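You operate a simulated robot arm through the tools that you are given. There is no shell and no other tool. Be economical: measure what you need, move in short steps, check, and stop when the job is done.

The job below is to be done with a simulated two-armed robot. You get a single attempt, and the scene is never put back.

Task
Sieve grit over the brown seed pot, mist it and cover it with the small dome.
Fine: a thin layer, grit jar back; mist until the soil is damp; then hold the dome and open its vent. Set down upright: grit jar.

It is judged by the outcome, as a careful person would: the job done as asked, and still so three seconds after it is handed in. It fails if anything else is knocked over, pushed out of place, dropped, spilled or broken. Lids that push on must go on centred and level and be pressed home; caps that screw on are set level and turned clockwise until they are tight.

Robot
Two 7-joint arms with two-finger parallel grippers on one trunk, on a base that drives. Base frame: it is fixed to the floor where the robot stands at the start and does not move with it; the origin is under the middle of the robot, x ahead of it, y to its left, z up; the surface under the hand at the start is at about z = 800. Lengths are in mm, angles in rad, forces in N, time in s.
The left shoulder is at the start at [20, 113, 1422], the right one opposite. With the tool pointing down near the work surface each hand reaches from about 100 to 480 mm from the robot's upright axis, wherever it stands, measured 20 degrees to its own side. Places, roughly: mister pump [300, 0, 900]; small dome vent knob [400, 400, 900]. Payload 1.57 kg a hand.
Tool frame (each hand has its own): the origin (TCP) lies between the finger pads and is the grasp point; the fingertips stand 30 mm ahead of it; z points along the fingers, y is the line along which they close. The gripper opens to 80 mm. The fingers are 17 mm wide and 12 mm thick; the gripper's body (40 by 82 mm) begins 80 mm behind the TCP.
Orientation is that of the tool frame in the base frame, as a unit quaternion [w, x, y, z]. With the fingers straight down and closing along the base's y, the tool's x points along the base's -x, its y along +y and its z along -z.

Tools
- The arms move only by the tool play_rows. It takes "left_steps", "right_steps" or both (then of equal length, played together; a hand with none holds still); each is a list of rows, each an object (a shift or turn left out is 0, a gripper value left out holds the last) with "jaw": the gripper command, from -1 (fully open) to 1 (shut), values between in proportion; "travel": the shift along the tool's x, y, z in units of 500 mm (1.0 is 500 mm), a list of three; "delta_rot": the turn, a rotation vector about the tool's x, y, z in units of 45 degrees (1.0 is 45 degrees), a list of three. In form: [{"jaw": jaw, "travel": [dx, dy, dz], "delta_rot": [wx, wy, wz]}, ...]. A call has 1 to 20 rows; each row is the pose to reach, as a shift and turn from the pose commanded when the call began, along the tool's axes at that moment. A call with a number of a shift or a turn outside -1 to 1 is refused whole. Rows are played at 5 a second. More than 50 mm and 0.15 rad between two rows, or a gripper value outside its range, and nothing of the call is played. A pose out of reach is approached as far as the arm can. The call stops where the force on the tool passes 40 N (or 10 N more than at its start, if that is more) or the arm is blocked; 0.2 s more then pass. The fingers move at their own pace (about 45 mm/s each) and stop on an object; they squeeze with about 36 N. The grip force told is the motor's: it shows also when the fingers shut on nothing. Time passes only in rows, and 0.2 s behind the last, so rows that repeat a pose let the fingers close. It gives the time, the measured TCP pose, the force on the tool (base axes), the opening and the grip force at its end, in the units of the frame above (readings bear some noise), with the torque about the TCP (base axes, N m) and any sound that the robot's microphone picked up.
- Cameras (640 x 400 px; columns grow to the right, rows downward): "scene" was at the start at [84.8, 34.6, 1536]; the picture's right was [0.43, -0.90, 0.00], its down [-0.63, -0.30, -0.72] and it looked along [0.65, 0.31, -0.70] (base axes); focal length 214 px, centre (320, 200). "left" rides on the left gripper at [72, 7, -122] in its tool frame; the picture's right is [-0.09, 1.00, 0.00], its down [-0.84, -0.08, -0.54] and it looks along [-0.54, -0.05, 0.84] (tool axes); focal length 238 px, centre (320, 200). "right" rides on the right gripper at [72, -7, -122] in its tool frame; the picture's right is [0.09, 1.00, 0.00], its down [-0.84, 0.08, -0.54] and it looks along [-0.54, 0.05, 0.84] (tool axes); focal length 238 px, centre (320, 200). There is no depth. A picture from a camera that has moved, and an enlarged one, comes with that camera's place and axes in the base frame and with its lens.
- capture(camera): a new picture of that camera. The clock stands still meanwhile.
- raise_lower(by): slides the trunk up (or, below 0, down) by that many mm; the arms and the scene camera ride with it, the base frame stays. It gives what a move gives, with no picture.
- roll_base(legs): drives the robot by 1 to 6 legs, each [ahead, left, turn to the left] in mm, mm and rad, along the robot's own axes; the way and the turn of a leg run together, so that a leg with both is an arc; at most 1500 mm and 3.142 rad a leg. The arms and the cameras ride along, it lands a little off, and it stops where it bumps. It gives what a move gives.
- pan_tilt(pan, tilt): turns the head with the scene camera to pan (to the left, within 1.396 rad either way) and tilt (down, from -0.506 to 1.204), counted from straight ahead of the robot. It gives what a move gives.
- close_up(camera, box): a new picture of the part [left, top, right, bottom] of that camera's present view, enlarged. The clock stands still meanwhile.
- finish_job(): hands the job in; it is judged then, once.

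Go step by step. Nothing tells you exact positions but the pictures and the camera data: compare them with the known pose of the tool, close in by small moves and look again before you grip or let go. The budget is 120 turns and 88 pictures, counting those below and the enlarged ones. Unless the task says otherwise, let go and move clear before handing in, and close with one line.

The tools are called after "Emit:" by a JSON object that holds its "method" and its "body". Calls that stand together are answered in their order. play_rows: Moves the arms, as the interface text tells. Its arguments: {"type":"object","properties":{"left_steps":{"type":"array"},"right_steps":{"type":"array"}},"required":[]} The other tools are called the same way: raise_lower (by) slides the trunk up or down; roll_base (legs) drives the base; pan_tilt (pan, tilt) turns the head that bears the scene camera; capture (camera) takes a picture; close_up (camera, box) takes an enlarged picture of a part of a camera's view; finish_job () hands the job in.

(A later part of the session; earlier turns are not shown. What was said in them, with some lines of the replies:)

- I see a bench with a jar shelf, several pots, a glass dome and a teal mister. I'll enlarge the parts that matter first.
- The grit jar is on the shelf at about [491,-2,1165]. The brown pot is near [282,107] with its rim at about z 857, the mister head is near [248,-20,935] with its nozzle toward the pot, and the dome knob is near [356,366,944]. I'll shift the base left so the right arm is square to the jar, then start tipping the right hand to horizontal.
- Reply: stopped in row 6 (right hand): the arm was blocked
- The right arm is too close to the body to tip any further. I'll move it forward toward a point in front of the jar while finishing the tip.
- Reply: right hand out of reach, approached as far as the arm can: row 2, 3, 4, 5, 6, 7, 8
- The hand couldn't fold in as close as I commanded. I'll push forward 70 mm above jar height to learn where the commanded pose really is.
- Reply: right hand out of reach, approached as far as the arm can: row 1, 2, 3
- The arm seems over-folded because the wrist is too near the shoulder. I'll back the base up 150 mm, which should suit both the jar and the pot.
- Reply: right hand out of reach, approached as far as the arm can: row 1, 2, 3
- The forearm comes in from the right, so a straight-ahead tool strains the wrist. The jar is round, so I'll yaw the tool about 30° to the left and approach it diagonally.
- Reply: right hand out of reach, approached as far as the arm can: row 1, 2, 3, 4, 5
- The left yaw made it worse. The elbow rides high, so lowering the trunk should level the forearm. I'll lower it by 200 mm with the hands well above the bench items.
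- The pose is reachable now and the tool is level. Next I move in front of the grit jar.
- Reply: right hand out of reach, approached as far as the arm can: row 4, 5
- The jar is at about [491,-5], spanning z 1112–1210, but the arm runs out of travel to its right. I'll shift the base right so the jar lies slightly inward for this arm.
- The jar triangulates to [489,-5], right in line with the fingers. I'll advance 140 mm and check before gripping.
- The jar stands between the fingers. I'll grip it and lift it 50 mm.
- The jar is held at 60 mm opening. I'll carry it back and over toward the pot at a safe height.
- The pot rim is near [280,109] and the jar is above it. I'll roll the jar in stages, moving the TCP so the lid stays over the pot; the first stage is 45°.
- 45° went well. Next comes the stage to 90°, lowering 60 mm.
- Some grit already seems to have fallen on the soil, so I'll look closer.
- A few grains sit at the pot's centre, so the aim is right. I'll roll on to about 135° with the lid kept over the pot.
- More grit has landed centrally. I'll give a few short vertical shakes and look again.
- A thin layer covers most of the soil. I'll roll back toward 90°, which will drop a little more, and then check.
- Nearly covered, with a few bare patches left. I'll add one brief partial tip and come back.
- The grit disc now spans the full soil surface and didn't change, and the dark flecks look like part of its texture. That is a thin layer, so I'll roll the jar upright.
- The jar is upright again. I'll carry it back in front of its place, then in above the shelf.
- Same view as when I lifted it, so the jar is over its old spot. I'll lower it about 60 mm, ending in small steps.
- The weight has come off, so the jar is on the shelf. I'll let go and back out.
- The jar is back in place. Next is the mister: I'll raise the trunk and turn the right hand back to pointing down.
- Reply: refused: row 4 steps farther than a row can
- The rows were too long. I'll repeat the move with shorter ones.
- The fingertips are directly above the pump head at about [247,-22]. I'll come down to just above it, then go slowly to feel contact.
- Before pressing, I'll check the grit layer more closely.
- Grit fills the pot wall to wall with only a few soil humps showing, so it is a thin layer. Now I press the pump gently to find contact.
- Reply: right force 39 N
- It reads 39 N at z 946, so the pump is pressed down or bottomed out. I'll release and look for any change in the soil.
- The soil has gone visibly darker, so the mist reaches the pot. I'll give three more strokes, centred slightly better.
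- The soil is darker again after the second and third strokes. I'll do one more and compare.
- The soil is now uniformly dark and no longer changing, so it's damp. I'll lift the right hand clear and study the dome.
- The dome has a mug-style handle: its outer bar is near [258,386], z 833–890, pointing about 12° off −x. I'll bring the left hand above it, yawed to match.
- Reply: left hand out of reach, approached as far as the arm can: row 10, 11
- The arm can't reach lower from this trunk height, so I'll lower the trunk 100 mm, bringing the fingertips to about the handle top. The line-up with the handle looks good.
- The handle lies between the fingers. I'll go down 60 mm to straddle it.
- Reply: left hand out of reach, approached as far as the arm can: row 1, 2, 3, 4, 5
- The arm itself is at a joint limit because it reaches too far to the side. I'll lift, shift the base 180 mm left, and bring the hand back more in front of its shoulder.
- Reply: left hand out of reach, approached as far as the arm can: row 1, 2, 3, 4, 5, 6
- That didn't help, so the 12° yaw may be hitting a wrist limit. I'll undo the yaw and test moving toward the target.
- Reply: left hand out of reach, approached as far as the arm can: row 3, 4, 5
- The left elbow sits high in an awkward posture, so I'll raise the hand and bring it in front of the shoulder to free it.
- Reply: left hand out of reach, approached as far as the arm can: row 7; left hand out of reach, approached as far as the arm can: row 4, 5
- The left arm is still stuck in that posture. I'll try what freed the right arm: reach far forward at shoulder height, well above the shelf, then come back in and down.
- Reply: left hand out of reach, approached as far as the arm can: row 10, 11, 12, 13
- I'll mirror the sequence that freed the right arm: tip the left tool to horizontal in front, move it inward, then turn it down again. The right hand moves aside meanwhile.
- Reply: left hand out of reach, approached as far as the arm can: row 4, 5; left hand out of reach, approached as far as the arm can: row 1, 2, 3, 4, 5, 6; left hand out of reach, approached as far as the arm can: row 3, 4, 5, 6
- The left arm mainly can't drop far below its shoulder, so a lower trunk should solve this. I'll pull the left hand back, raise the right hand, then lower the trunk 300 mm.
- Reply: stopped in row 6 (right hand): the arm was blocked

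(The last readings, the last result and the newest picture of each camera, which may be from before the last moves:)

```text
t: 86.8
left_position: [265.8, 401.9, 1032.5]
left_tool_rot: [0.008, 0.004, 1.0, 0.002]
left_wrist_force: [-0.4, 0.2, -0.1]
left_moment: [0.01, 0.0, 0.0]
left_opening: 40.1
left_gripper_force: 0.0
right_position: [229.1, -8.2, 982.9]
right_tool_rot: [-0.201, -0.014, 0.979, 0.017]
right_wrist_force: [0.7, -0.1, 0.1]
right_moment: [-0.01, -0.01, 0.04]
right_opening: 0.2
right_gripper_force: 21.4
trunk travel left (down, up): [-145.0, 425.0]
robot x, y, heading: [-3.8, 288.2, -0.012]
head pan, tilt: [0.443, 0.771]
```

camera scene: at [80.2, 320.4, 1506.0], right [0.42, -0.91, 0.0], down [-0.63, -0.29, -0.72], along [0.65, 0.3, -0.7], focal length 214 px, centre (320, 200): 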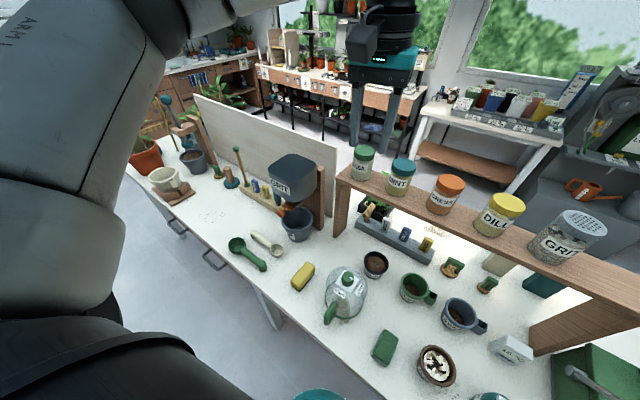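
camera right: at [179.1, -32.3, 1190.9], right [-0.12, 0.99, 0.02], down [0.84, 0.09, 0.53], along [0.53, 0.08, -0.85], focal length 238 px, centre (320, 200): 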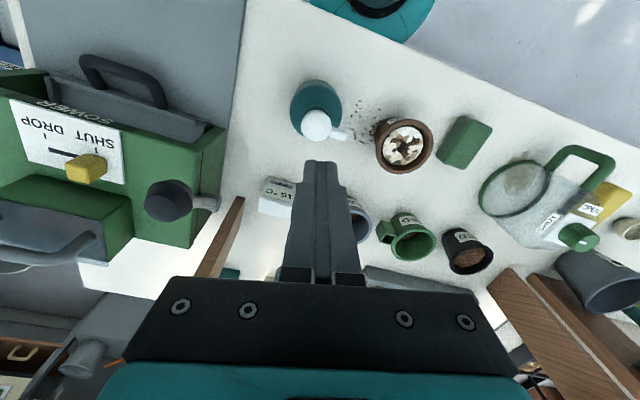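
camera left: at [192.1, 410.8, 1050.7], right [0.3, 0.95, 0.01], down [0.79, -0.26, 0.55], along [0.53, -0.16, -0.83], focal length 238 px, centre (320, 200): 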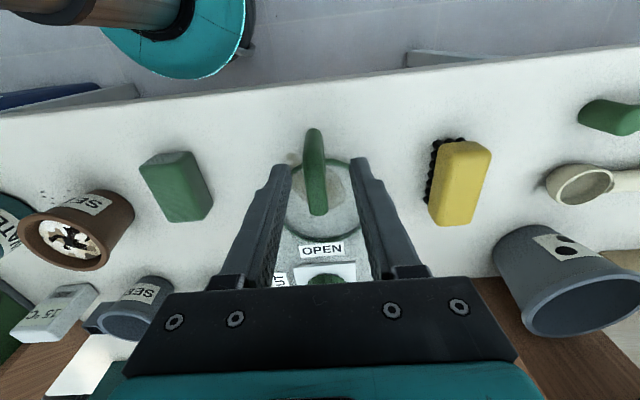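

The right hand ended up tilted just above the mister, but it's clear. I'll straighten and raise it forward while the left hand goes down over the handle.

Emit:
{"method": "play_rows", "body": {"left_steps": [{"jaw": 0, "travel": [0.004, -0.006, 0.04], "delta_rot": [0, 0, 0.07]}, {"travel": [0.008, -0.013, 0.09], "delta_rot": [0, 0, 0.14]}, {"travel": [0.012, -0.02, 0.14], "delta_rot": [0, 0, 0.2]}, {"travel": [0.014, -0.026, 0.2], "delta_rot": [0, 0, 0.267]}], "right_steps": [{"jaw": 1, "travel": [-0.02, 0, -0.07], "delta_rot": [0, -0.13, 0]}, {"travel": [-0.06, 0, -0.12], "delta_rot": [0, -0.26, 0]}, {"travel": [-0.1, 0, -0.16], "delta_rot": [0, -0.39, 0]}, {"travel": [-0.137, 0, -0.188], "delta_rot": [0, -0.515, 0]}]}}

Emit:
{"method": "capture", "body": {"camera": "left"}}

Emit:
{"method": "capture", "body": {"camera": "scene"}}

```text
t: 87.8
left_position: [259.8, 386.9, 931.2]
left_tool_rot: [0.007, 0.109, 0.994, 0.002]
left_wrist_force: [-0.4, -0.1, -0.2]
left_moment: [-0.01, 0.0, 0.03]
left_opening: 39.6
left_gripper_force: 0.1
right_position: [329.9, -7.0, 1042.2]
right_tool_rot: [0.001, -0.011, 1.0, 0.019]
right_wrist_force: [0.1, 0.3, -0.1]
right_moment: [0.01, 0.0, 0.04]
right_opening: 0.1
right_gripper_force: 21.5
trunk travel left (down, up): [-145.0, 425.0]
robot x, y, heading: [-5.5, 286.7, -0.011]
head pan, tilt: [0.443, 0.771]
```

```text
37 pictures are left
camera left: at [188.7, 408.7, 1052.5], right [0.31, 0.95, 0.01], down [0.79, -0.26, 0.55], along [0.53, -0.16, -0.83], focal length 238 px, centre (320, 200)
```

left: 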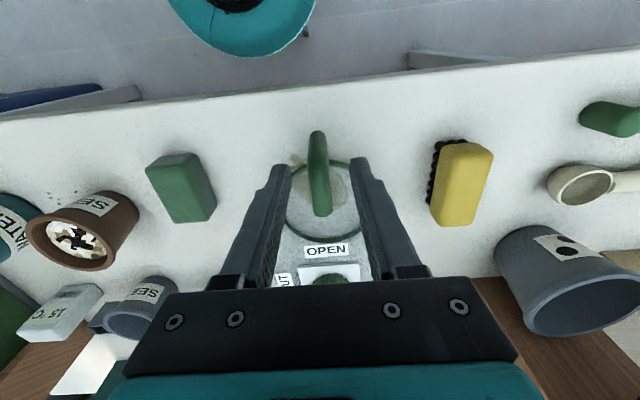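

```text
36 pictures are left
camera scene: at [80.6, 320.7, 1206.0], right [0.42, -0.91, 0.0], down [-0.63, -0.29, -0.72], along [0.65, 0.3, -0.7], focal length 214 px, centre (320, 200)
```

scene: 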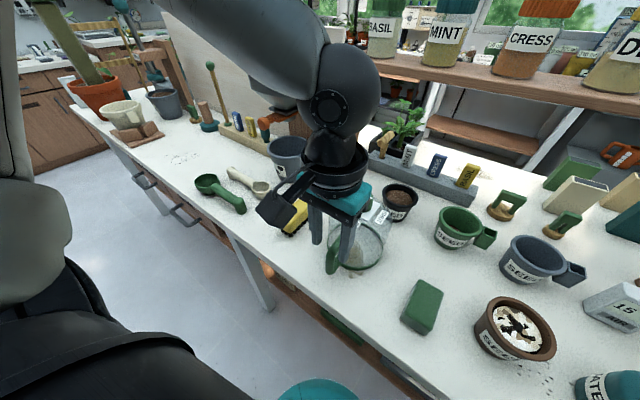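

Everything lines up and is reachable now. I'll go down 60 mm around the handle and grip it.

Emit:
{"method": "play_rows", "body": {"left_steps": [{"jaw": 0, "travel": [0, -0.002, 0.03]}, {"travel": [0, -0.002, 0.06]}, {"travel": [0, -0.002, 0.09]}, {"travel": [0, -0.002, 0.12]}, {"travel": [0, -0.002, 0.12]}]}}

Emit:
{"method": "capture", "body": {"camera": "left"}}

Emit:
{"method": "close_up", "body": {"camera": "scene", "box": [260, 160, 420, 280]}}

```text
t: 89.0
left_position: [261.6, 386.9, 870.8]
left_tool_rot: [0.006, 0.108, 0.994, 0.002]
left_wrist_force: [0.1, 1.1, 0.0]
left_moment: [0.0, -0.02, 0.0]
left_opening: 40.1
left_gripper_force: 0.0
right_position: [328.6, -8.6, 1043.1]
right_tool_rot: [0.001, -0.012, 1.0, 0.019]
right_wrist_force: [-0.6, -0.2, -0.3]
right_moment: [0.03, -0.02, 0.02]
right_opening: 0.0
right_gripper_force: 20.9
trunk travel left (down, up): [-145.0, 425.0]
robot x, y, heading: [-5.7, 287.1, -0.01]
head pan, tilt: [0.443, 0.771]
```

```text
35 pictures are left
camera left: at [190.5, 408.5, 992.3], right [0.3, 0.95, 0.01], down [0.79, -0.26, 0.55], along [0.53, -0.16, -0.83], focal length 238 px, centre (320, 200)
```

left: 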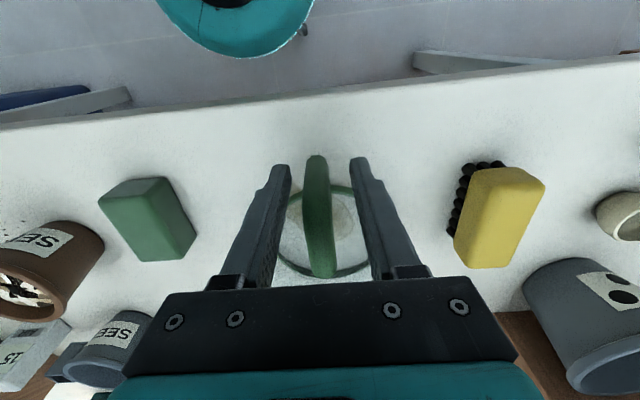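

```text
3.33 times, centred on (340, 220) of scene
camera zoom: at [80.3, 320.6, 1206.1], right [0.42, -0.91, 0.0], down [-0.63, -0.29, -0.72], along [0.65, 0.3, -0.7], focal length 715 px, centre (253, 133)
```

zoom: 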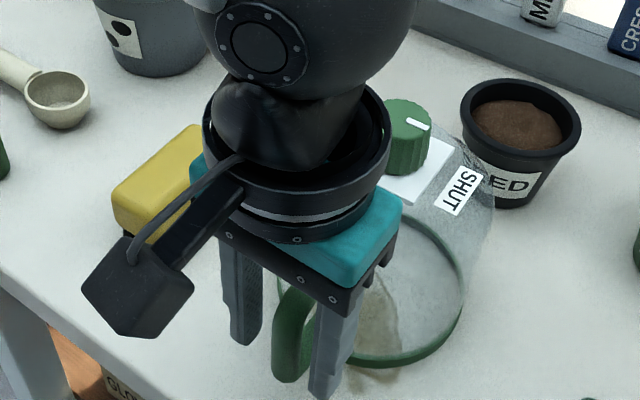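

The handle sits midway between the fingers. I'll close and lift 15 mm as a test.

Emit:
{"method": "play_rows", "body": {"left_steps": [{"jaw": 1}, {"jaw": 1}, {"jaw": 1}, {"jaw": 1}, {"jaw": 1}, {"jaw": 1, "travel": [0, 0, -0.015]}, {"jaw": 1, "travel": [0, 0, -0.03]}]}}

Emit:
{"method": "capture", "body": {"camera": "scene"}}

```text
t: 90.6
left_position: [260.9, 386.4, 886.6]
left_tool_rot: [0.007, 0.109, 0.994, 0.001]
left_wrist_force: [0.5, 0.0, -1.8]
left_moment: [0.03, 0.08, 0.02]
left_opening: 15.5
left_gripper_force: 31.3
right_position: [329.3, -8.1, 1041.4]
right_tool_rot: [0.0, -0.011, 1.0, 0.02]
right_wrist_force: [0.0, -0.4, 0.0]
right_moment: [0.0, -0.02, 0.02]
right_opening: 0.0
right_gripper_force: 21.1
trunk travel left (down, up): [-145.0, 425.0]
robot x, y, heading: [-4.1, 287.2, -0.006]
head pan, tilt: [0.443, 0.771]
```

```text
33 pictures are left
camera scene: at [80.3, 320.6, 1206.0], right [0.42, -0.91, 0.0], down [-0.63, -0.29, -0.72], along [0.65, 0.3, -0.7], focal length 214 px, centre (320, 200)
```

scene: 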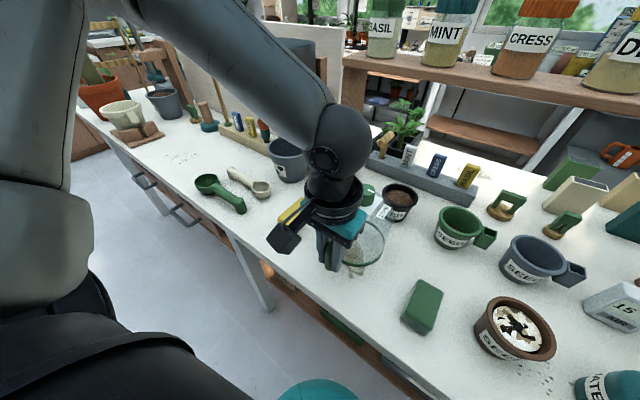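

The dome is held firmly at about 0.2 kg. I'll lift it with the trunk, then carry it over the pot by driving the base and keeping the arm still.

Emit:
{"method": "raise_lower", "body": {"by": 100}}

Emit:
{"method": "roll_base", "body": {"legs": [[-78, -253, 0]]}}

Emit:
{"method": "play_rows", "body": {"right_steps": [{"jaw": 1, "travel": [0, 0.07, 0]}, {"travel": [0, 0.14, 0]}, {"travel": [0, 0.2, 0]}, {"travel": [0, 0.2, 0]}]}}

Emit:
{"method": "capture", "body": {"camera": "scene"}}

Emit:
{"method": "capture", "body": {"camera": "left"}}

Emit:
{"method": "capture", "body": {"camera": "right"}}

```text
t: 91.9
left_position: [261.6, 387.0, 987.0]
left_tool_rot: [0.008, 0.109, 0.994, 0.002]
left_wrist_force: [0.7, -0.9, -1.6]
left_moment: [0.04, 0.04, -0.02]
left_opening: 15.8
left_gripper_force: 31.2
right_position: [328.9, -8.1, 1141.9]
right_tool_rot: [0.001, -0.012, 1.0, 0.019]
right_wrist_force: [-0.5, 0.5, -1.0]
right_moment: [-0.01, 0.01, 0.0]
right_opening: 0.3
right_gripper_force: 21.2
trunk travel left (down, up): [-245.0, 325.0]
robot x, y, heading: [-1.9, 283.4, -0.008]
head pan, tilt: [0.443, 0.771]
```

```text
t: 93.8
left_position: [179.1, 135.4, 986.8]
left_tool_rot: [0.007, 0.108, 0.994, 0.002]
left_wrist_force: [1.0, -0.1, -0.6]
left_moment: [0.02, 0.12, 0.04]
left_opening: 15.3
left_gripper_force: 31.4
right_position: [249.1, -261.0, 1141.2]
right_tool_rot: [0.001, -0.012, 1.0, 0.019]
right_wrist_force: [-0.4, -1.0, 1.6]
right_moment: [0.03, -0.01, 0.02]
right_opening: 0.0
right_gripper_force: 21.0
trunk travel left (down, up): [-245.0, 325.0]
robot x, y, heading: [-85.5, 32.5, -0.01]
head pan, tilt: [0.443, 0.771]
```

```text
t: 94.8
left_position: [180.4, 135.3, 986.8]
left_tool_rot: [0.007, 0.109, 0.994, 0.002]
left_wrist_force: [0.0, 0.4, -1.3]
left_moment: [0.01, 0.08, 0.01]
left_opening: 15.4
left_gripper_force: 31.0
right_position: [247.5, -160.2, 1145.9]
right_tool_rot: [0.001, -0.01, 1.0, 0.019]
right_wrist_force: [0.2, 0.7, -0.6]
right_moment: [0.0, -0.01, -0.01]
right_opening: 0.0
right_gripper_force: 21.4
trunk travel left (down, up): [-245.0, 325.0]
robot x, y, heading: [-83.2, 34.6, -0.012]
head pan, tilt: [0.443, 0.771]
```

```text
32 pictures are left
camera scene: at [-0.4, 69.0, 1306.0], right [0.42, -0.91, 0.0], down [-0.63, -0.29, -0.72], along [0.65, 0.3, -0.7], focal length 214 px, centre (320, 200)
```

scene: 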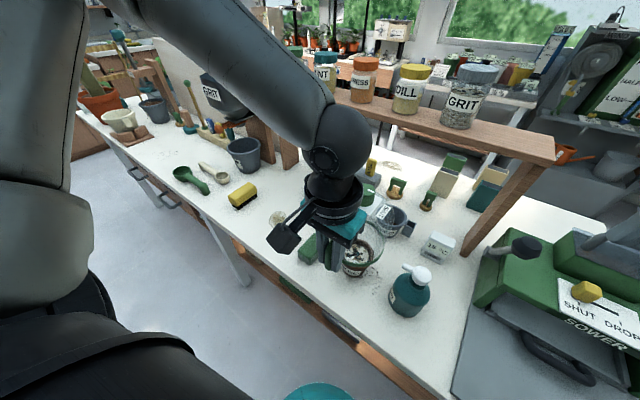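

```text
31 pictures are left
camera left: at [109.0, 156.2, 1107.8], right [0.31, 0.95, 0.01], down [0.79, -0.26, 0.55], along [0.53, -0.16, -0.83], focal length 238 px, centre (320, 200)
```

left: 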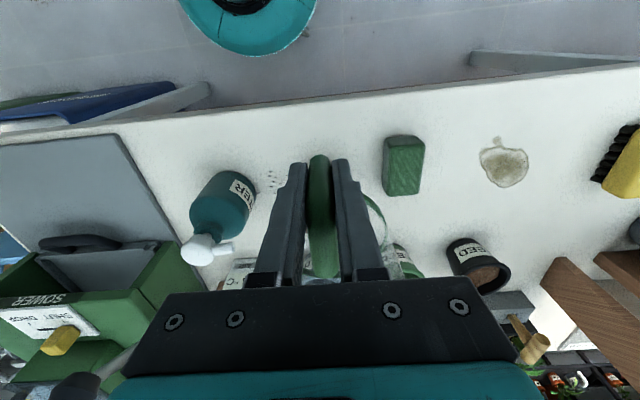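

```text
30 pictures are left
camera right: at [175.9, -173.6, 1267.3], right [-0.11, 0.99, 0.04], down [0.83, 0.07, 0.55], along [0.54, 0.09, -0.84], focal length 238 px, centre (320, 200)
```

right: 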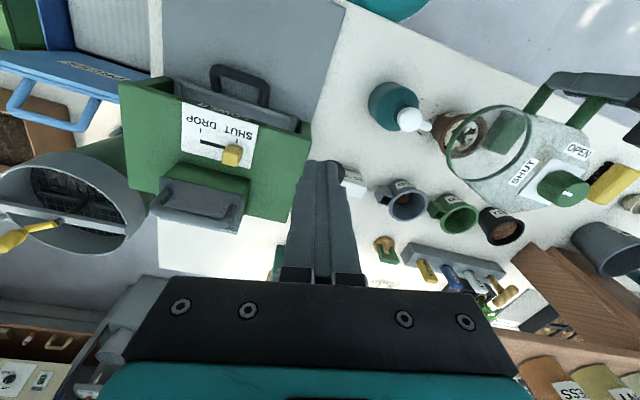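

The dome is almost centred over the pot: dome near [276,112], pot near [280,113]. I'll nudge it 4 mm forward, lower it partway to just above the rim and check.

Emit:
{"method": "play_rows", "body": {"left_steps": [{"jaw": 1, "travel": [-0.008, 0.001, 0]}, {"travel": [-0.008, 0.001, 0]}]}}

Emit:
{"method": "raise_lower", "body": {"by": -45}}

Emit:
{"method": "close_up", "body": {"camera": "right", "box": [400, 60, 640, 240]}}

Emit:
{"method": "close_up", "body": {"camera": "scene", "box": [280, 150, 440, 270]}}

```text
t: 95.4
left_position: [183.8, 133.9, 987.4]
left_tool_rot: [0.008, 0.108, 0.994, 0.002]
left_wrist_force: [0.2, 0.8, -0.6]
left_moment: [0.05, 0.09, 0.01]
left_opening: 15.6
left_gripper_force: 30.8
right_position: [247.4, -161.6, 1146.5]
right_tool_rot: [0.001, -0.012, 1.0, 0.019]
right_wrist_force: [0.4, 0.1, 0.2]
right_moment: [-0.03, -0.02, 0.01]
right_opening: 0.2
right_gripper_force: 21.1
trunk travel left (down, up): [-245.0, 325.0]
robot x, y, heading: [-85.5, 34.9, -0.011]
head pan, tilt: [0.443, 0.771]
```

```text
t: 96.3
left_position: [185.4, 134.9, 942.3]
left_tool_rot: [0.007, 0.108, 0.994, 0.002]
left_wrist_force: [-0.1, 0.5, -0.8]
left_moment: [-0.01, 0.1, -0.02]
left_opening: 15.3
left_gripper_force: 30.5
right_position: [247.7, -160.2, 1100.7]
right_tool_rot: [0.0, -0.012, 1.0, 0.019]
right_wrist_force: [-0.4, -0.6, 0.5]
right_moment: [-0.01, 0.02, 0.0]
right_opening: 0.0
right_gripper_force: 21.3
trunk travel left (down, up): [-200.0, 370.0]
robot x, y, heading: [-87.7, 39.2, -0.012]
head pan, tilt: [0.443, 0.771]
```

```text
2.22 times, centred on (520, 150) of right
camera zoom: at [176.0, -173.7, 1222.3], right [-0.11, 0.99, 0.04], down [0.83, 0.07, 0.55], along [0.54, 0.09, -0.84], focal length 530 px, centre (-124, 311)
```

zoom: 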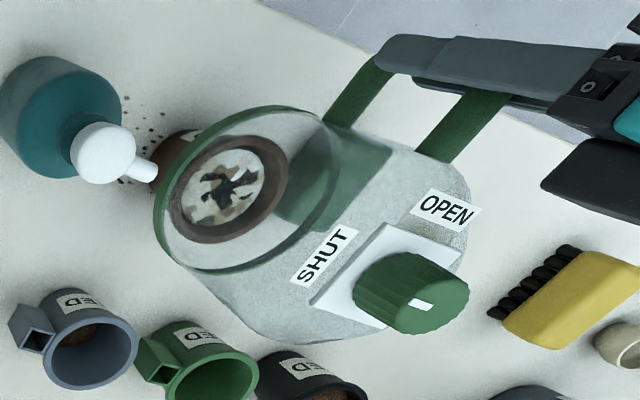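

```text
3.33 times, centred on (360, 210) of scene
camera zoom: at [-0.5, 69.2, 1261.1], right [0.42, -0.91, 0.0], down [-0.63, -0.29, -0.72], along [0.65, 0.3, -0.7], focal length 715 px, centre (187, 167)
```

zoom: 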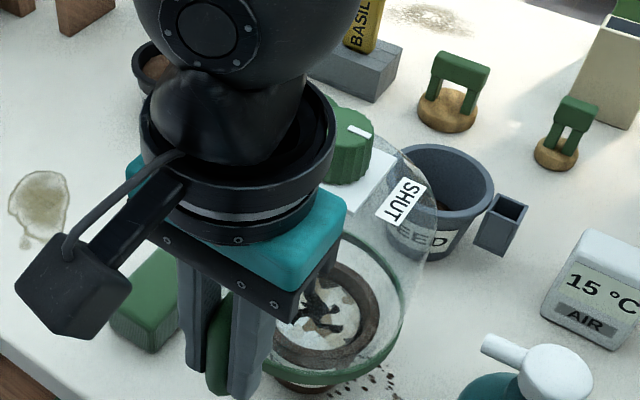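

The pot rim is inside the dome's rim with margin. I'll nudge 5 mm more forward and lower past the rim.

Emit:
{"method": "play_rows", "body": {"left_steps": [{"jaw": 1, "travel": [-0.01, 0, 0]}, {"travel": [-0.01, 0, 0]}]}}

Emit:
{"method": "raise_lower", "body": {"by": -45}}

Emit:
{"method": "close_up", "body": {"camera": "right", "box": [400, 60, 640, 240]}}

```text
t: 96.9
left_position: [189.7, 133.9, 941.4]
left_tool_rot: [0.007, 0.109, 0.994, 0.001]
left_wrist_force: [0.3, -0.4, -1.1]
left_moment: [0.02, 0.1, 0.01]
left_opening: 15.6
left_gripper_force: 31.1
right_position: [247.4, -161.7, 1101.0]
right_tool_rot: [0.0, -0.011, 1.0, 0.019]
right_wrist_force: [0.2, 0.1, 0.3]
right_moment: [0.01, 0.0, 0.0]
right_opening: 0.1
right_gripper_force: 21.6
trunk travel left (down, up): [-200.0, 370.0]
robot x, y, heading: [-86.6, 35.8, -0.011]
head pan, tilt: [0.443, 0.771]
```

```text
t: 97.8
left_position: [188.8, 132.7, 897.2]
left_tool_rot: [0.007, 0.109, 0.994, 0.001]
left_wrist_force: [-1.1, 0.0, -1.1]
left_moment: [0.03, 0.09, 0.0]
left_opening: 15.6
left_gripper_force: 31.4
right_position: [248.1, -161.0, 1055.2]
right_tool_rot: [0.001, -0.011, 1.0, 0.02]
right_wrist_force: [-0.9, -0.2, 0.1]
right_moment: [0.01, 0.03, -0.02]
right_opening: 0.0
right_gripper_force: 21.3
trunk travel left (down, up): [-155.0, 415.0]
robot x, y, heading: [-87.7, 34.1, -0.009]
head pan, tilt: [0.443, 0.771]
```

```text
2.22 times, centred on (520, 150) of right
camera zoom: at [176.0, -173.7, 1177.3], right [-0.11, 0.99, 0.04], down [0.83, 0.07, 0.55], along [0.54, 0.09, -0.84], focal length 530 px, centre (-124, 311)
```

zoom: 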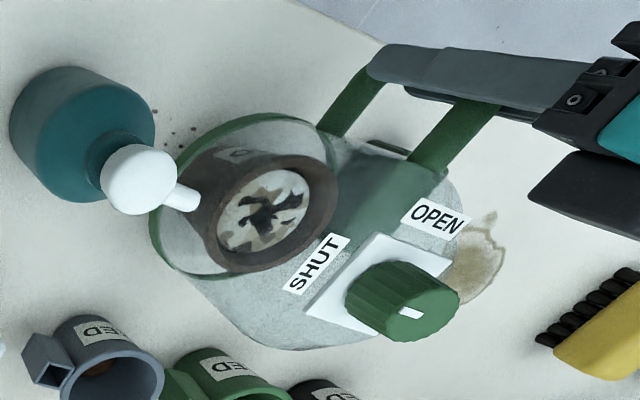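

No contact and the pot is inside the dome. I'll lower the last 26 mm with the arm in small steps to feel the table.

Emit:
{"method": "play_rows", "body": {"left_steps": [{"jaw": 1, "travel": [0, 0, 0.016]}, {"travel": [0, 0, 0.032]}, {"travel": [0, 0, 0.042]}, {"travel": [0, 0, 0.048]}, {"travel": [0, 0, 0.052]}, {"travel": [0, 0, 0.054]}]}}

Emit:
{"method": "close_up", "body": {"camera": "right", "box": [400, 60, 640, 240]}}

Emit:
{"method": "close_up", "body": {"camera": "scene", "box": [280, 120, 440, 240]}}

```text
t: 99.2
left_position: [189.4, 134.2, 870.7]
left_tool_rot: [0.011, 0.109, 0.994, 0.001]
left_wrist_force: [-4.7, 5.7, 24.4]
left_moment: [-0.34, -0.55, 0.04]
left_opening: 15.5
left_gripper_force: 31.7
right_position: [247.6, -160.3, 1057.0]
right_tool_rot: [0.001, -0.011, 1.0, 0.019]
right_wrist_force: [0.2, 0.7, -0.5]
right_moment: [0.02, 0.0, 0.04]
right_opening: 0.4
right_gripper_force: 21.3
trunk travel left (down, up): [-155.0, 415.0]
robot x, y, heading: [-87.3, 38.1, -0.015]
head pan, tilt: [0.443, 0.771]
```

```text
2.22 times, centred on (520, 150) of right
camera zoom: at [174.7, -173.2, 1178.0], right [-0.11, 0.99, 0.04], down [0.83, 0.08, 0.55], along [0.54, 0.09, -0.84], focal length 530 px, centre (-124, 311)
```

zoom: 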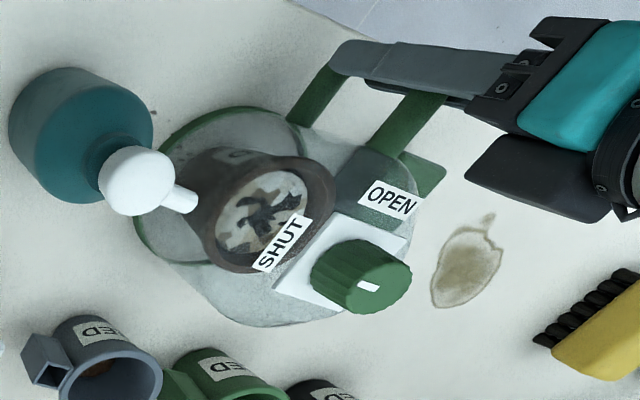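

```text
3.33 times, centred on (360, 180) of scene
camera zoom: at [-1.9, 69.6, 1216.4], right [0.42, -0.91, 0.0], down [-0.63, -0.29, -0.72], along [0.65, 0.3, -0.7], focal length 715 px, centre (187, 267)
```

zoom: 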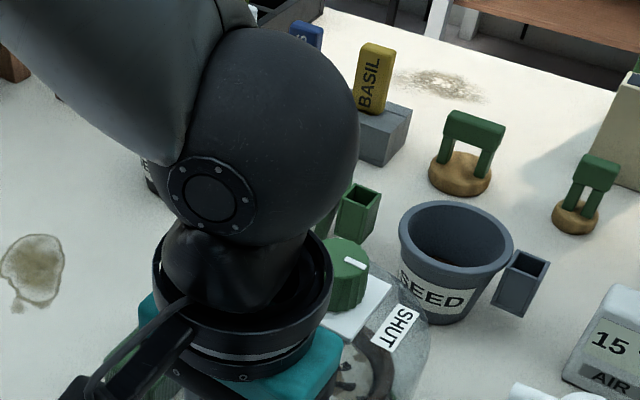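

The dome sits on the table over the pot, reading 24 N of support, so I'll ease off 1 mm and keep hold of it. The right hand must come to the knob with its camera turned away from the left wrist, so I yaw it about 85° first.

Emit:
{"method": "play_rows", "body": {"left_steps": [{"jaw": 1, "travel": [0, 0, -0.002]}, {"travel": [0, 0, -0.002]}, {"travel": [0, 0, -0.002]}, {"travel": [0, 0, -0.002]}, {"travel": [0, 0, -0.002]}, {"travel": [0, 0, -0.002]}], "right_steps": [{"jaw": 1, "travel": [-0.01, 0, -0.02], "delta_rot": [0, 0, 0.17]}, {"travel": [-0.02, 0, -0.04], "delta_rot": [0, 0, 0.34]}, {"travel": [-0.03, 0, -0.06], "delta_rot": [0, 0, 0.5]}, {"travel": [-0.04, 0, -0.08], "delta_rot": [0, 0, 0.67]}, {"travel": [-0.05, 0, -0.1], "delta_rot": [0, 0, 0.84]}, {"travel": [-0.06, 0, -0.12], "delta_rot": [0, 0, 1.0]}]}}

Emit:
{"method": "play_rows", "body": {"right_steps": [{"jaw": 0.2, "delta_rot": [0, 0, 0.17]}, {"delta_rot": [0, 0, 0.34]}, {"delta_rot": [0, 0, 0.5]}, {"delta_rot": [0, 0, 0.67]}, {"delta_rot": [0, 0, 0.84]}, {"delta_rot": [0, 0, 0.84]}]}}

```text
t: 100.6
left_position: [189.3, 134.4, 870.2]
left_tool_rot: [0.008, 0.109, 0.994, 0.002]
left_wrist_force: [-1.9, 1.0, 12.0]
left_moment: [-0.34, -0.26, 0.02]
left_opening: 15.5
left_gripper_force: 31.3
right_position: [277.0, -162.1, 1116.4]
right_tool_rot: [-0.007, 0.374, 0.927, 0.019]
right_wrist_force: [-0.1, -0.2, -0.5]
right_moment: [0.01, 0.0, 0.0]
right_opening: 0.0
right_gripper_force: 21.0
trunk travel left (down, up): [-155.0, 415.0]
robot x, y, heading: [-86.8, 35.8, -0.014]
head pan, tilt: [0.443, 0.771]
```

```text
t: 102.0
left_position: [190.1, 133.6, 870.3]
left_tool_rot: [0.007, 0.108, 0.994, 0.002]
left_wrist_force: [-2.0, -0.7, 8.0]
left_moment: [-0.26, -0.13, -0.01]
left_opening: 15.2
left_gripper_force: 31.3
right_position: [277.3, -162.1, 1116.4]
right_tool_rot: [-0.012, 0.654, 0.756, 0.015]
right_wrist_force: [0.0, -0.4, -0.2]
right_moment: [0.01, 0.02, 0.0]
right_opening: 31.8
right_gripper_force: 0.0
trunk travel left (down, up): [-155.0, 415.0]
robot x, y, heading: [-87.8, 34.5, -0.012]
head pan, tilt: [0.443, 0.771]
```

The yaw is good. I'll carry the right hand over the knob, staying high, and open it to about 62 mm.

Emit:
{"method": "play_rows", "body": {"right_steps": [{"jaw": -0.55, "travel": [0.08, 0.014, 0]}, {"travel": [0.16, 0.028, 0]}, {"travel": [0.24, 0.043, 0]}, {"travel": [0.32, 0.058, 0]}, {"travel": [0.4, 0.072, 0]}, {"travel": [0.47, 0.085, 0]}, {"travel": [0.533, 0.096, 0]}, {"travel": [0.533, 0.096, 0.05]}, {"travel": [0.533, 0.096, 0.1]}]}}

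Emit:
{"method": "capture", "body": {"camera": "right"}}

Emit:
{"method": "capture", "body": {"camera": "scene"}}

```text
t: 104.0
left_position: [188.8, 135.5, 870.8]
left_tool_rot: [0.008, 0.109, 0.994, 0.003]
left_wrist_force: [-1.1, 2.7, 5.4]
left_moment: [-0.1, -0.14, 0.06]
left_opening: 15.4
left_gripper_force: 31.2
right_position: [285.9, 108.6, 1076.5]
right_tool_rot: [-0.012, 0.653, 0.757, 0.015]
right_wrist_force: [-0.9, -0.4, -0.4]
right_moment: [-0.01, 0.03, 0.01]
right_opening: 62.1
right_gripper_force: 0.2
trunk travel left (down, up): [-155.0, 415.0]
robot x, y, heading: [-87.1, 35.0, -0.013]
head pan, tilt: [0.443, 0.771]
```

```text
24 pictures are left
camera right: at [269.4, 174.4, 1200.7], right [0.97, 0.24, 0.01], down [0.2, -0.84, 0.51], along [0.13, -0.49, -0.86], focal length 238 px, centre (320, 200)
```

right: 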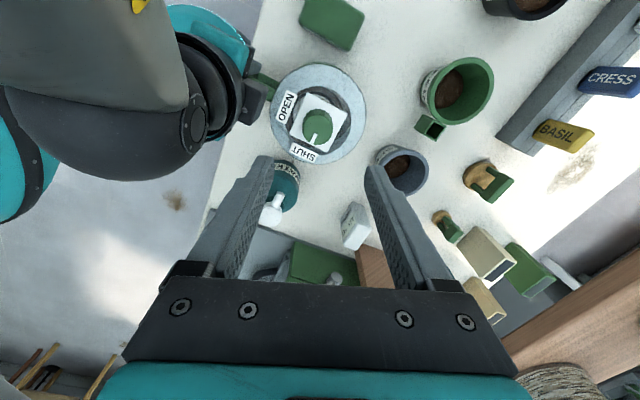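

```text
23 pictures are left
camera scene: at [-0.8, 69.2, 1216.1], right [0.42, -0.91, 0.0], down [-0.63, -0.29, -0.72], along [0.65, 0.3, -0.7], focal length 214 px, centre (320, 200)
```

scene: 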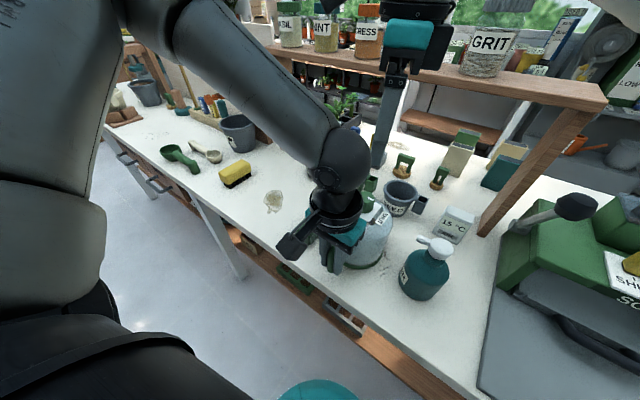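

The knob is below, with its pointer toward SHUT. I'll lower to TCP 1000 and re-measure before gripping.

Emit:
{"method": "play_rows", "body": {"right_steps": [{"jaw": -0.55, "travel": [0.008, 0, 0.05]}, {"travel": [0.008, 0, 0.1]}, {"travel": [0.008, 0, 0.152]}]}}

Emit:
{"method": "capture", "body": {"camera": "right"}}

Emit:
{"method": "close_up", "body": {"camera": "scene", "box": [290, 90, 450, 280]}}

```text
t: 104.8
left_position: [189.5, 134.6, 870.8]
left_tool_rot: [0.007, 0.109, 0.994, 0.003]
left_wrist_force: [-1.4, 3.0, 6.2]
left_moment: [-0.06, -0.11, 0.04]
left_opening: 15.6
left_gripper_force: 31.3
right_position: [287.7, 116.5, 999.4]
right_tool_rot: [-0.013, 0.653, 0.757, 0.015]
right_wrist_force: [-0.3, -0.1, -1.1]
right_moment: [-0.01, 0.02, 0.01]
right_opening: 62.2
right_gripper_force: 0.1
trunk travel left (down, up): [-155.0, 415.0]
robot x, y, heading: [-87.7, 38.8, -0.008]
head pan, tilt: [0.443, 0.771]
```

```text
22 pictures are left
camera right: at [269.2, 181.1, 1123.6], right [0.97, 0.24, 0.01], down [0.2, -0.84, 0.51], along [0.13, -0.49, -0.86], focal length 238 px, centre (320, 200)
```

right: 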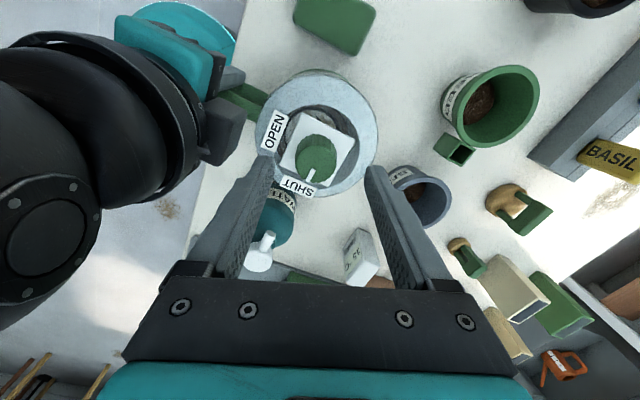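

```text
2.11 times, centred on (370, 185) of scene
camera zoom: at [-0.7, 69.3, 1216.1], right [0.42, -0.91, 0.0], down [-0.63, -0.29, -0.72], along [0.65, 0.3, -0.7], focal length 452 px, centre (215, 232)
```

zoom: 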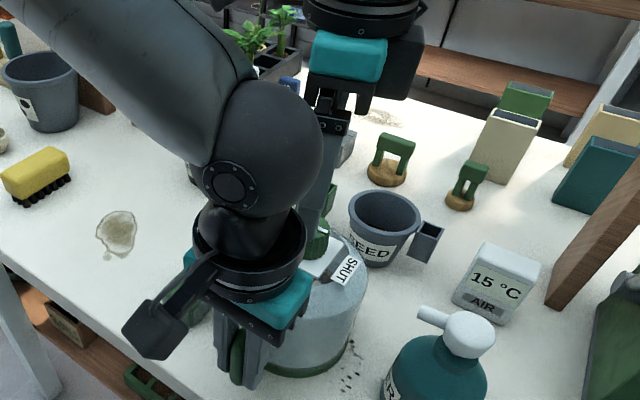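

The knob is close to the finger axis, about 4 mm off in x. I'll correct that, descend 36 mm, and check.

Emit:
{"method": "play_rows", "body": {"right_steps": [{"jaw": -0.55, "travel": [-0.002, -0.008, 0.02]}, {"travel": [-0.002, -0.008, 0.04]}, {"travel": [-0.002, -0.008, 0.06]}, {"travel": [-0.002, -0.008, 0.072]}]}}

Emit:
{"method": "capture", "body": {"camera": "right"}}

Emit:
{"method": "close_up", "body": {"camera": "scene", "box": [320, 150, 420, 250]}}

```text
t: 105.8
left_position: [189.0, 133.9, 870.4]
left_tool_rot: [0.008, 0.11, 0.994, 0.0]
left_wrist_force: [-0.6, 0.6, 5.0]
left_moment: [-0.11, -0.08, -0.01]
left_opening: 15.7
left_gripper_force: 30.9
right_position: [281.9, 116.8, 964.7]
right_tool_rot: [-0.012, 0.653, 0.757, 0.015]
right_wrist_force: [0.0, -0.4, 0.2]
right_moment: [-0.03, 0.0, -0.02]
right_opening: 61.9
right_gripper_force: 0.1
trunk travel left (down, up): [-155.0, 415.0]
robot x, y, heading: [-86.5, 35.3, -0.01]
head pan, tilt: [0.443, 0.771]
```

```text
20 pictures are left
camera right: at [264.7, 181.3, 1089.1], right [0.97, 0.24, 0.01], down [0.2, -0.84, 0.51], along [0.13, -0.49, -0.86], focal length 238 px, centre (320, 200)
```

right: 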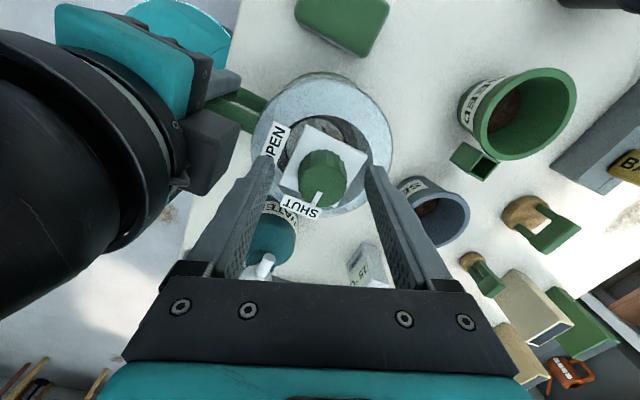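

```text
4.00 times, centred on (370, 200) of scene
camera zoom: at [-0.7, 69.2, 1216.1], right [0.42, -0.91, 0.0], down [-0.63, -0.29, -0.72], along [0.65, 0.3, -0.7], focal length 858 px, centre (120, 200)
```

zoom: 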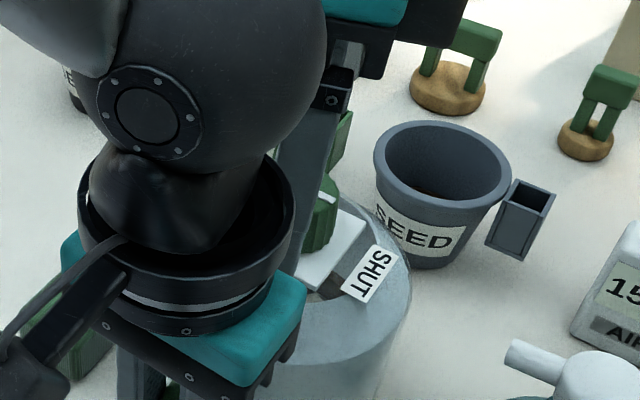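

I'll shift about 4 mm toward −y, go down the last 8 mm in small steps, and close on the knob.

Emit:
{"method": "play_rows", "body": {"right_steps": [{"jaw": -0.55, "travel": [-0.008, 0.004, 0]}, {"travel": [-0.008, 0.004, 0.006]}, {"travel": [-0.008, 0.004, 0.011]}, {"travel": [-0.008, 0.004, 0.016]}]}}

Emit:
{"method": "capture", "body": {"camera": "right"}}

```text
t: 106.8
left_position: [189.4, 134.2, 870.0]
left_tool_rot: [0.008, 0.109, 0.994, 0.002]
left_wrist_force: [-1.0, 1.4, 3.7]
left_moment: [-0.12, 0.0, -0.01]
left_opening: 15.7
left_gripper_force: 30.9
right_position: [284.1, 113.7, 956.7]
right_tool_rot: [-0.011, 0.653, 0.757, 0.014]
right_wrist_force: [0.2, 0.4, -0.8]
right_moment: [0.01, -0.03, 0.0]
right_opening: 62.2
right_gripper_force: 0.0
trunk travel left (down, up): [-155.0, 415.0]
robot x, y, heading: [-84.8, 36.3, -0.01]
head pan, tilt: [0.443, 0.771]
```

```text
18 pictures are left
camera right: at [266.8, 178.4, 1080.8], right [0.97, 0.24, 0.01], down [0.2, -0.84, 0.51], along [0.13, -0.49, -0.86], focal length 238 px, centre (320, 200)
```

right: 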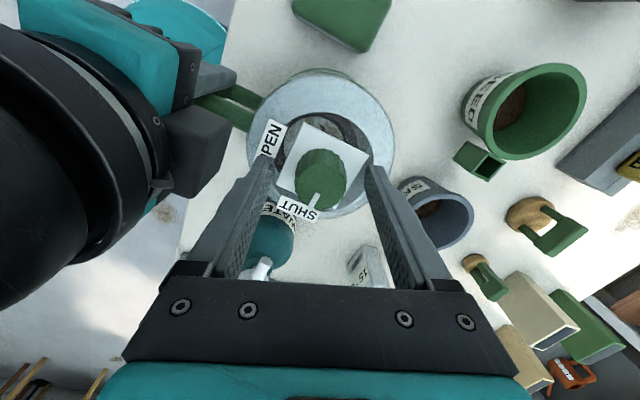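

The knob is centred between the fingers. I'll close on it.

Emit:
{"method": "play_rows", "body": {"right_steps": [{"jaw": 1}, {"jaw": 1}, {"jaw": 1}, {"jaw": 1}]}}

```text
t: 107.8
left_position: [189.4, 135.0, 870.6]
left_tool_rot: [0.006, 0.108, 0.994, 0.001]
left_wrist_force: [-3.6, -0.1, 5.6]
left_moment: [-0.14, -0.53, -0.08]
left_opening: 15.5
left_gripper_force: 31.1
right_position: [284.9, 113.3, 956.2]
right_tool_rot: [-0.012, 0.654, 0.756, 0.015]
right_wrist_force: [4.0, 0.6, -1.3]
right_moment: [0.08, -0.15, -0.06]
right_opening: 32.7
right_gripper_force: 34.1
trunk travel left (down, up): [-155.0, 415.0]
robot x, y, heading: [-82.1, 35.2, -0.012]
head pan, tilt: [0.443, 0.771]
```

The knob is gripped at 33 mm. I'll turn it 45° clockwise.

Emit:
{"method": "play_rows", "body": {"right_steps": [{"jaw": 1, "delta_rot": [0, 0, 0.15]}, {"delta_rot": [0, 0, 0.3]}, {"delta_rot": [0, 0, 0.45]}, {"delta_rot": [0, 0, 0.6]}, {"delta_rot": [0, 0, 0.75]}, {"delta_rot": [0, 0, 0.9]}, {"delta_rot": [0, 0, 1.0]}]}}

Emit:
{"method": "capture", "body": {"camera": "right"}}

```text
t: 109.4
left_position: [189.4, 132.8, 869.6]
left_tool_rot: [0.006, 0.109, 0.994, 0.001]
left_wrist_force: [-11.1, 3.7, 8.5]
left_moment: [-0.68, -0.85, 0.11]
left_opening: 15.4
left_gripper_force: 31.4
right_position: [285.9, 112.9, 956.2]
right_tool_rot: [-0.016, 0.894, 0.449, 0.011]
right_wrist_force: [13.8, -5.9, -0.3]
right_moment: [0.3, -0.82, 0.04]
right_opening: 32.5
right_gripper_force: 36.0
trunk travel left (down, up): [-155.0, 415.0]
robot x, y, heading: [-85.1, 39.2, -0.009]
head pan, tilt: [0.443, 0.771]
```

```text
17 pictures are left
camera right: at [322.7, 169.8, 1080.9], right [0.85, -0.52, -0.02], down [-0.44, -0.74, 0.51], along [-0.28, -0.43, -0.86], focal length 238 px, centre (320, 200)
```

right: 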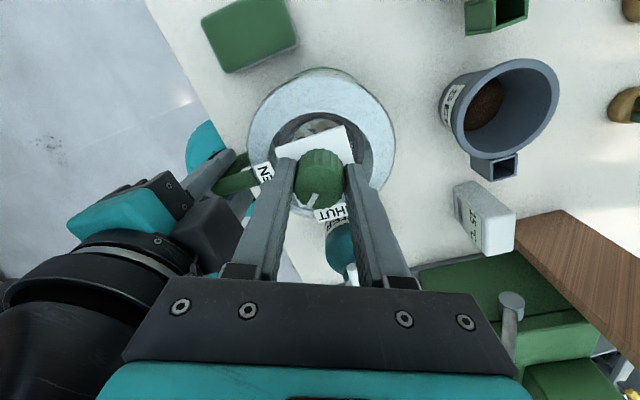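

It turned 45° with the pointer halfway. I'll continue with the same grip for the remaining 45°, easing the side force a little.

Emit:
{"method": "play_rows", "body": {"right_steps": [{"jaw": 1, "travel": [0, 0.003, 0], "delta_rot": [0, 0, 0.15]}, {"travel": [0, 0.003, 0], "delta_rot": [0, 0, 0.3]}, {"travel": [0, 0.003, 0], "delta_rot": [0, 0, 0.45]}, {"travel": [0, 0.003, 0], "delta_rot": [0, 0, 0.6]}, {"travel": [0, 0.003, 0], "delta_rot": [0, 0, 0.75]}, {"travel": [0, 0.003, 0], "delta_rot": [0, 0, 0.9]}, {"travel": [0, 0.003, 0], "delta_rot": [0, 0, 1.0]}]}}

Emit:
{"method": "capture", "body": {"camera": "right"}}

```text
t: 111.0
left_position: [189.8, 134.9, 869.8]
left_tool_rot: [0.008, 0.109, 0.994, 0.003]
left_wrist_force: [-11.3, 3.9, 4.4]
left_moment: [-0.49, -0.22, 0.14]
left_opening: 15.4
left_gripper_force: 31.3
right_position: [287.2, 112.1, 956.3]
right_tool_rot: [-0.018, 0.997, 0.072, 0.003]
right_wrist_force: [11.5, -4.0, -1.9]
right_moment: [0.04, -1.03, 0.01]
right_opening: 32.1
right_gripper_force: 35.8
trunk travel left (down, up): [-155.0, 415.0]
robot x, y, heading: [-86.1, 36.7, -0.013]
head pan, tilt: [0.443, 0.771]
```

```text
16 pictures are left
camera right: at [356.2, 124.4, 1079.5], right [0.23, -0.97, -0.03], down [-0.82, -0.22, 0.53], along [-0.52, -0.1, -0.85], focal length 238 px, centre (320, 200)
```

right: 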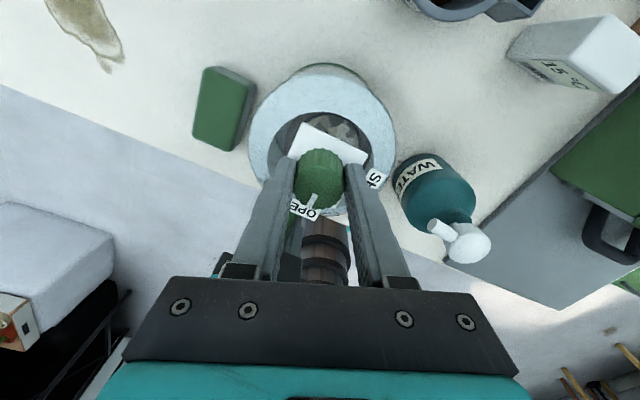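

The pointer is now at OPEN. I'll release the knob, lift away and verify.

Emit:
{"method": "play_rows", "body": {"right_steps": [{"jaw": -0.55}, {"jaw": -0.55}, {"jaw": -0.55}, {"travel": [0, 0, -0.05]}, {"travel": [0, 0, -0.1]}, {"travel": [0, 0, -0.18]}]}}

Emit:
{"method": "close_up", "body": {"camera": "right", "box": [240, 60, 440, 200]}}

```text
t: 112.4
left_position: [190.0, 133.8, 869.4]
left_tool_rot: [0.007, 0.109, 0.994, 0.002]
left_wrist_force: [-0.8, -0.2, 3.1]
left_moment: [-0.02, 0.03, -0.01]
left_opening: 15.5
left_gripper_force: 31.7
right_position: [285.4, 107.3, 1044.4]
right_tool_rot: [-0.02, 0.997, 0.074, 0.002]
right_wrist_force: [-0.6, 0.6, -0.1]
right_moment: [-0.01, 0.0, 0.0]
right_opening: 62.0
right_gripper_force: 0.1
trunk travel left (down, up): [-155.0, 415.0]
robot x, y, heading: [-88.9, 35.5, -0.012]
head pan, tilt: [0.443, 0.771]
```

```text
2.86 times, centred on (340, 130) of right
camera zoom: at [355.9, 120.0, 1168.0], right [0.24, -0.97, -0.04], down [-0.82, -0.22, 0.53], along [-0.53, -0.1, -0.85], focal length 681 px, centre (263, 400)
```

zoom: 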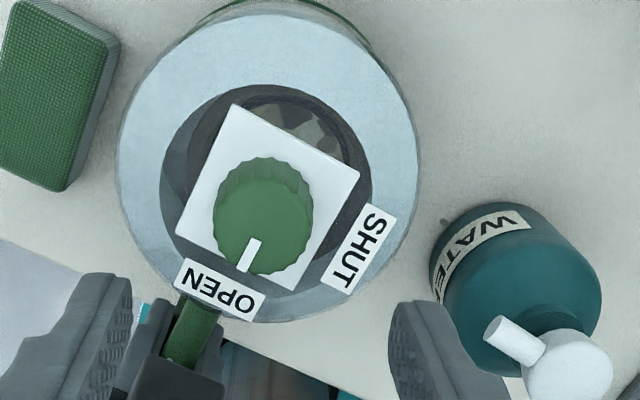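

The pointer sits squarely on OPEN, so the vent is open. I'll move the right hand up and away, then release the handle with the left.

Emit:
{"method": "play_rows", "body": {"right_steps": [{"jaw": -0.55, "travel": [0, 0, -0.08]}, {"travel": [0, 0.07, -0.1]}, {"travel": [0, 0.14, -0.1]}, {"travel": [0, 0.2, -0.1]}]}}

Emit:
{"method": "play_rows", "body": {"left_steps": [{"jaw": 0.2}, {"jaw": 0.1}, {"jaw": 0.1}, {"jaw": 0.1}]}}

Emit:
{"method": "capture", "body": {"camera": "left"}}

```text
t: 113.4
left_position: [189.6, 133.0, 870.0]
left_tool_rot: [0.007, 0.109, 0.994, 0.0]
left_wrist_force: [0.0, 0.0, -0.2]
left_moment: [0.07, 0.1, -0.01]
left_opening: 15.3
left_gripper_force: 31.1
right_position: [299.5, 8.8, 1093.0]
right_tool_rot: [-0.02, 0.997, 0.074, 0.001]
right_wrist_force: [0.0, -1.2, -0.2]
right_moment: [-0.01, 0.01, -0.01]
right_opening: 62.2
right_gripper_force: 0.0
trunk travel left (down, up): [-155.0, 415.0]
robot x, y, heading: [-86.9, 36.0, -0.009]
head pan, tilt: [0.443, 0.771]
```

```text
t: 114.4
left_position: [189.2, 134.1, 870.3]
left_tool_rot: [0.006, 0.108, 0.994, 0.001]
left_wrist_force: [0.8, -0.6, -0.9]
left_moment: [-0.01, 0.03, -0.03]
left_opening: 36.0
left_gripper_force: 0.0
right_position: [299.9, 9.2, 1093.0]
right_tool_rot: [-0.019, 0.997, 0.074, 0.002]
right_wrist_force: [0.7, -0.1, 0.1]
right_moment: [0.0, -0.03, 0.03]
right_opening: 62.1
right_gripper_force: 0.0
trunk travel left (down, up): [-155.0, 415.0]
robot x, y, heading: [-84.4, 33.8, -0.014]
head pan, tilt: [0.443, 0.771]
```

```text
14 pictures are left
camera left: at [118.2, 155.2, 991.2], right [0.31, 0.95, 0.01], down [0.79, -0.26, 0.55], along [0.53, -0.16, -0.83], focal length 238 px, centre (320, 200)
```

left: 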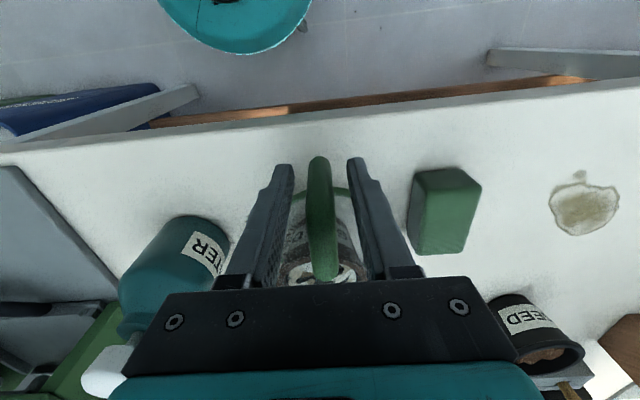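

Both fingers are clear of the handle and the dome stays level. I'll lift the left hand straight up.

Emit:
{"method": "play_rows", "body": {"left_steps": [{"jaw": 0, "travel": [0, 0, -0.03]}, {"travel": [0, 0, -0.08]}, {"travel": [0, 0, -0.15]}, {"travel": [0, 0, -0.22]}, {"travel": [0, 0, -0.29]}]}}

Emit:
{"method": "capture", "body": {"camera": "scene"}}

Emit:
{"method": "capture", "body": {"camera": "left"}}

```text
t: 115.6
left_position: [185.3, 132.6, 1015.9]
left_tool_rot: [0.008, 0.108, 0.994, 0.002]
left_wrist_force: [-0.4, 0.1, 0.6]
left_moment: [-0.01, 0.0, 0.01]
left_opening: 39.9
left_gripper_force: 0.2
right_position: [299.5, 8.2, 1092.1]
right_tool_rot: [-0.019, 0.997, 0.075, 0.002]
right_wrist_force: [-0.3, -0.6, -0.2]
right_moment: [-0.02, 0.0, 0.01]
right_opening: 62.2
right_gripper_force: 0.0
trunk travel left (down, up): [-155.0, 415.0]
robot x, y, heading: [-86.1, 33.1, -0.01]
head pan, tilt: [0.443, 0.771]
```

```text
13 pictures are left
camera scene: at [-0.6, 69.1, 1216.1], right [0.42, -0.91, 0.0], down [-0.63, -0.29, -0.72], along [0.65, 0.3, -0.7], focal length 214 px, centre (320, 200)
```

scene: 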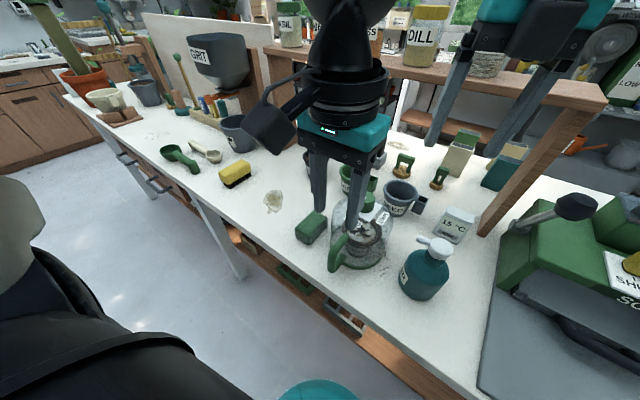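

```text
12 pictures are left
camera left: at [114.3, 155.0, 1136.9], right [0.31, 0.95, 0.01], down [0.79, -0.26, 0.55], along [0.53, -0.16, -0.83], focal length 238 px, centre (320, 200)
```

left: 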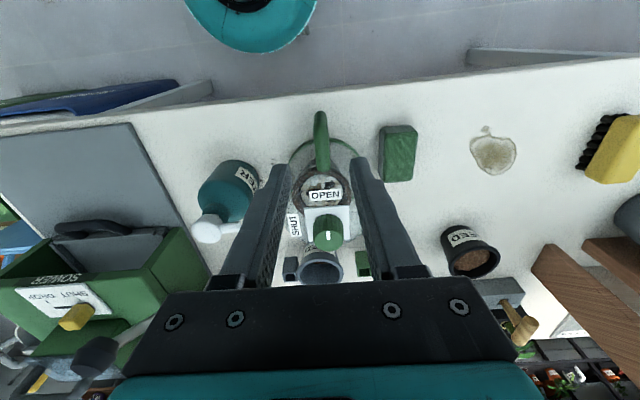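

The dome sits level over the damp, gritted pot with its vent open, the jar is back on its shelf, and both hands are clear. I'll hand it in.

Emit:
{"method": "finish_job", "body": {}}

```text
The job is handed in.
```

The brown seed pot now has a thin layer of grit, its soil is misted damp, and it stands under the small dome with the vent open; the grit jar is back upright on its shelf, and a few soil humps still show through the grit.
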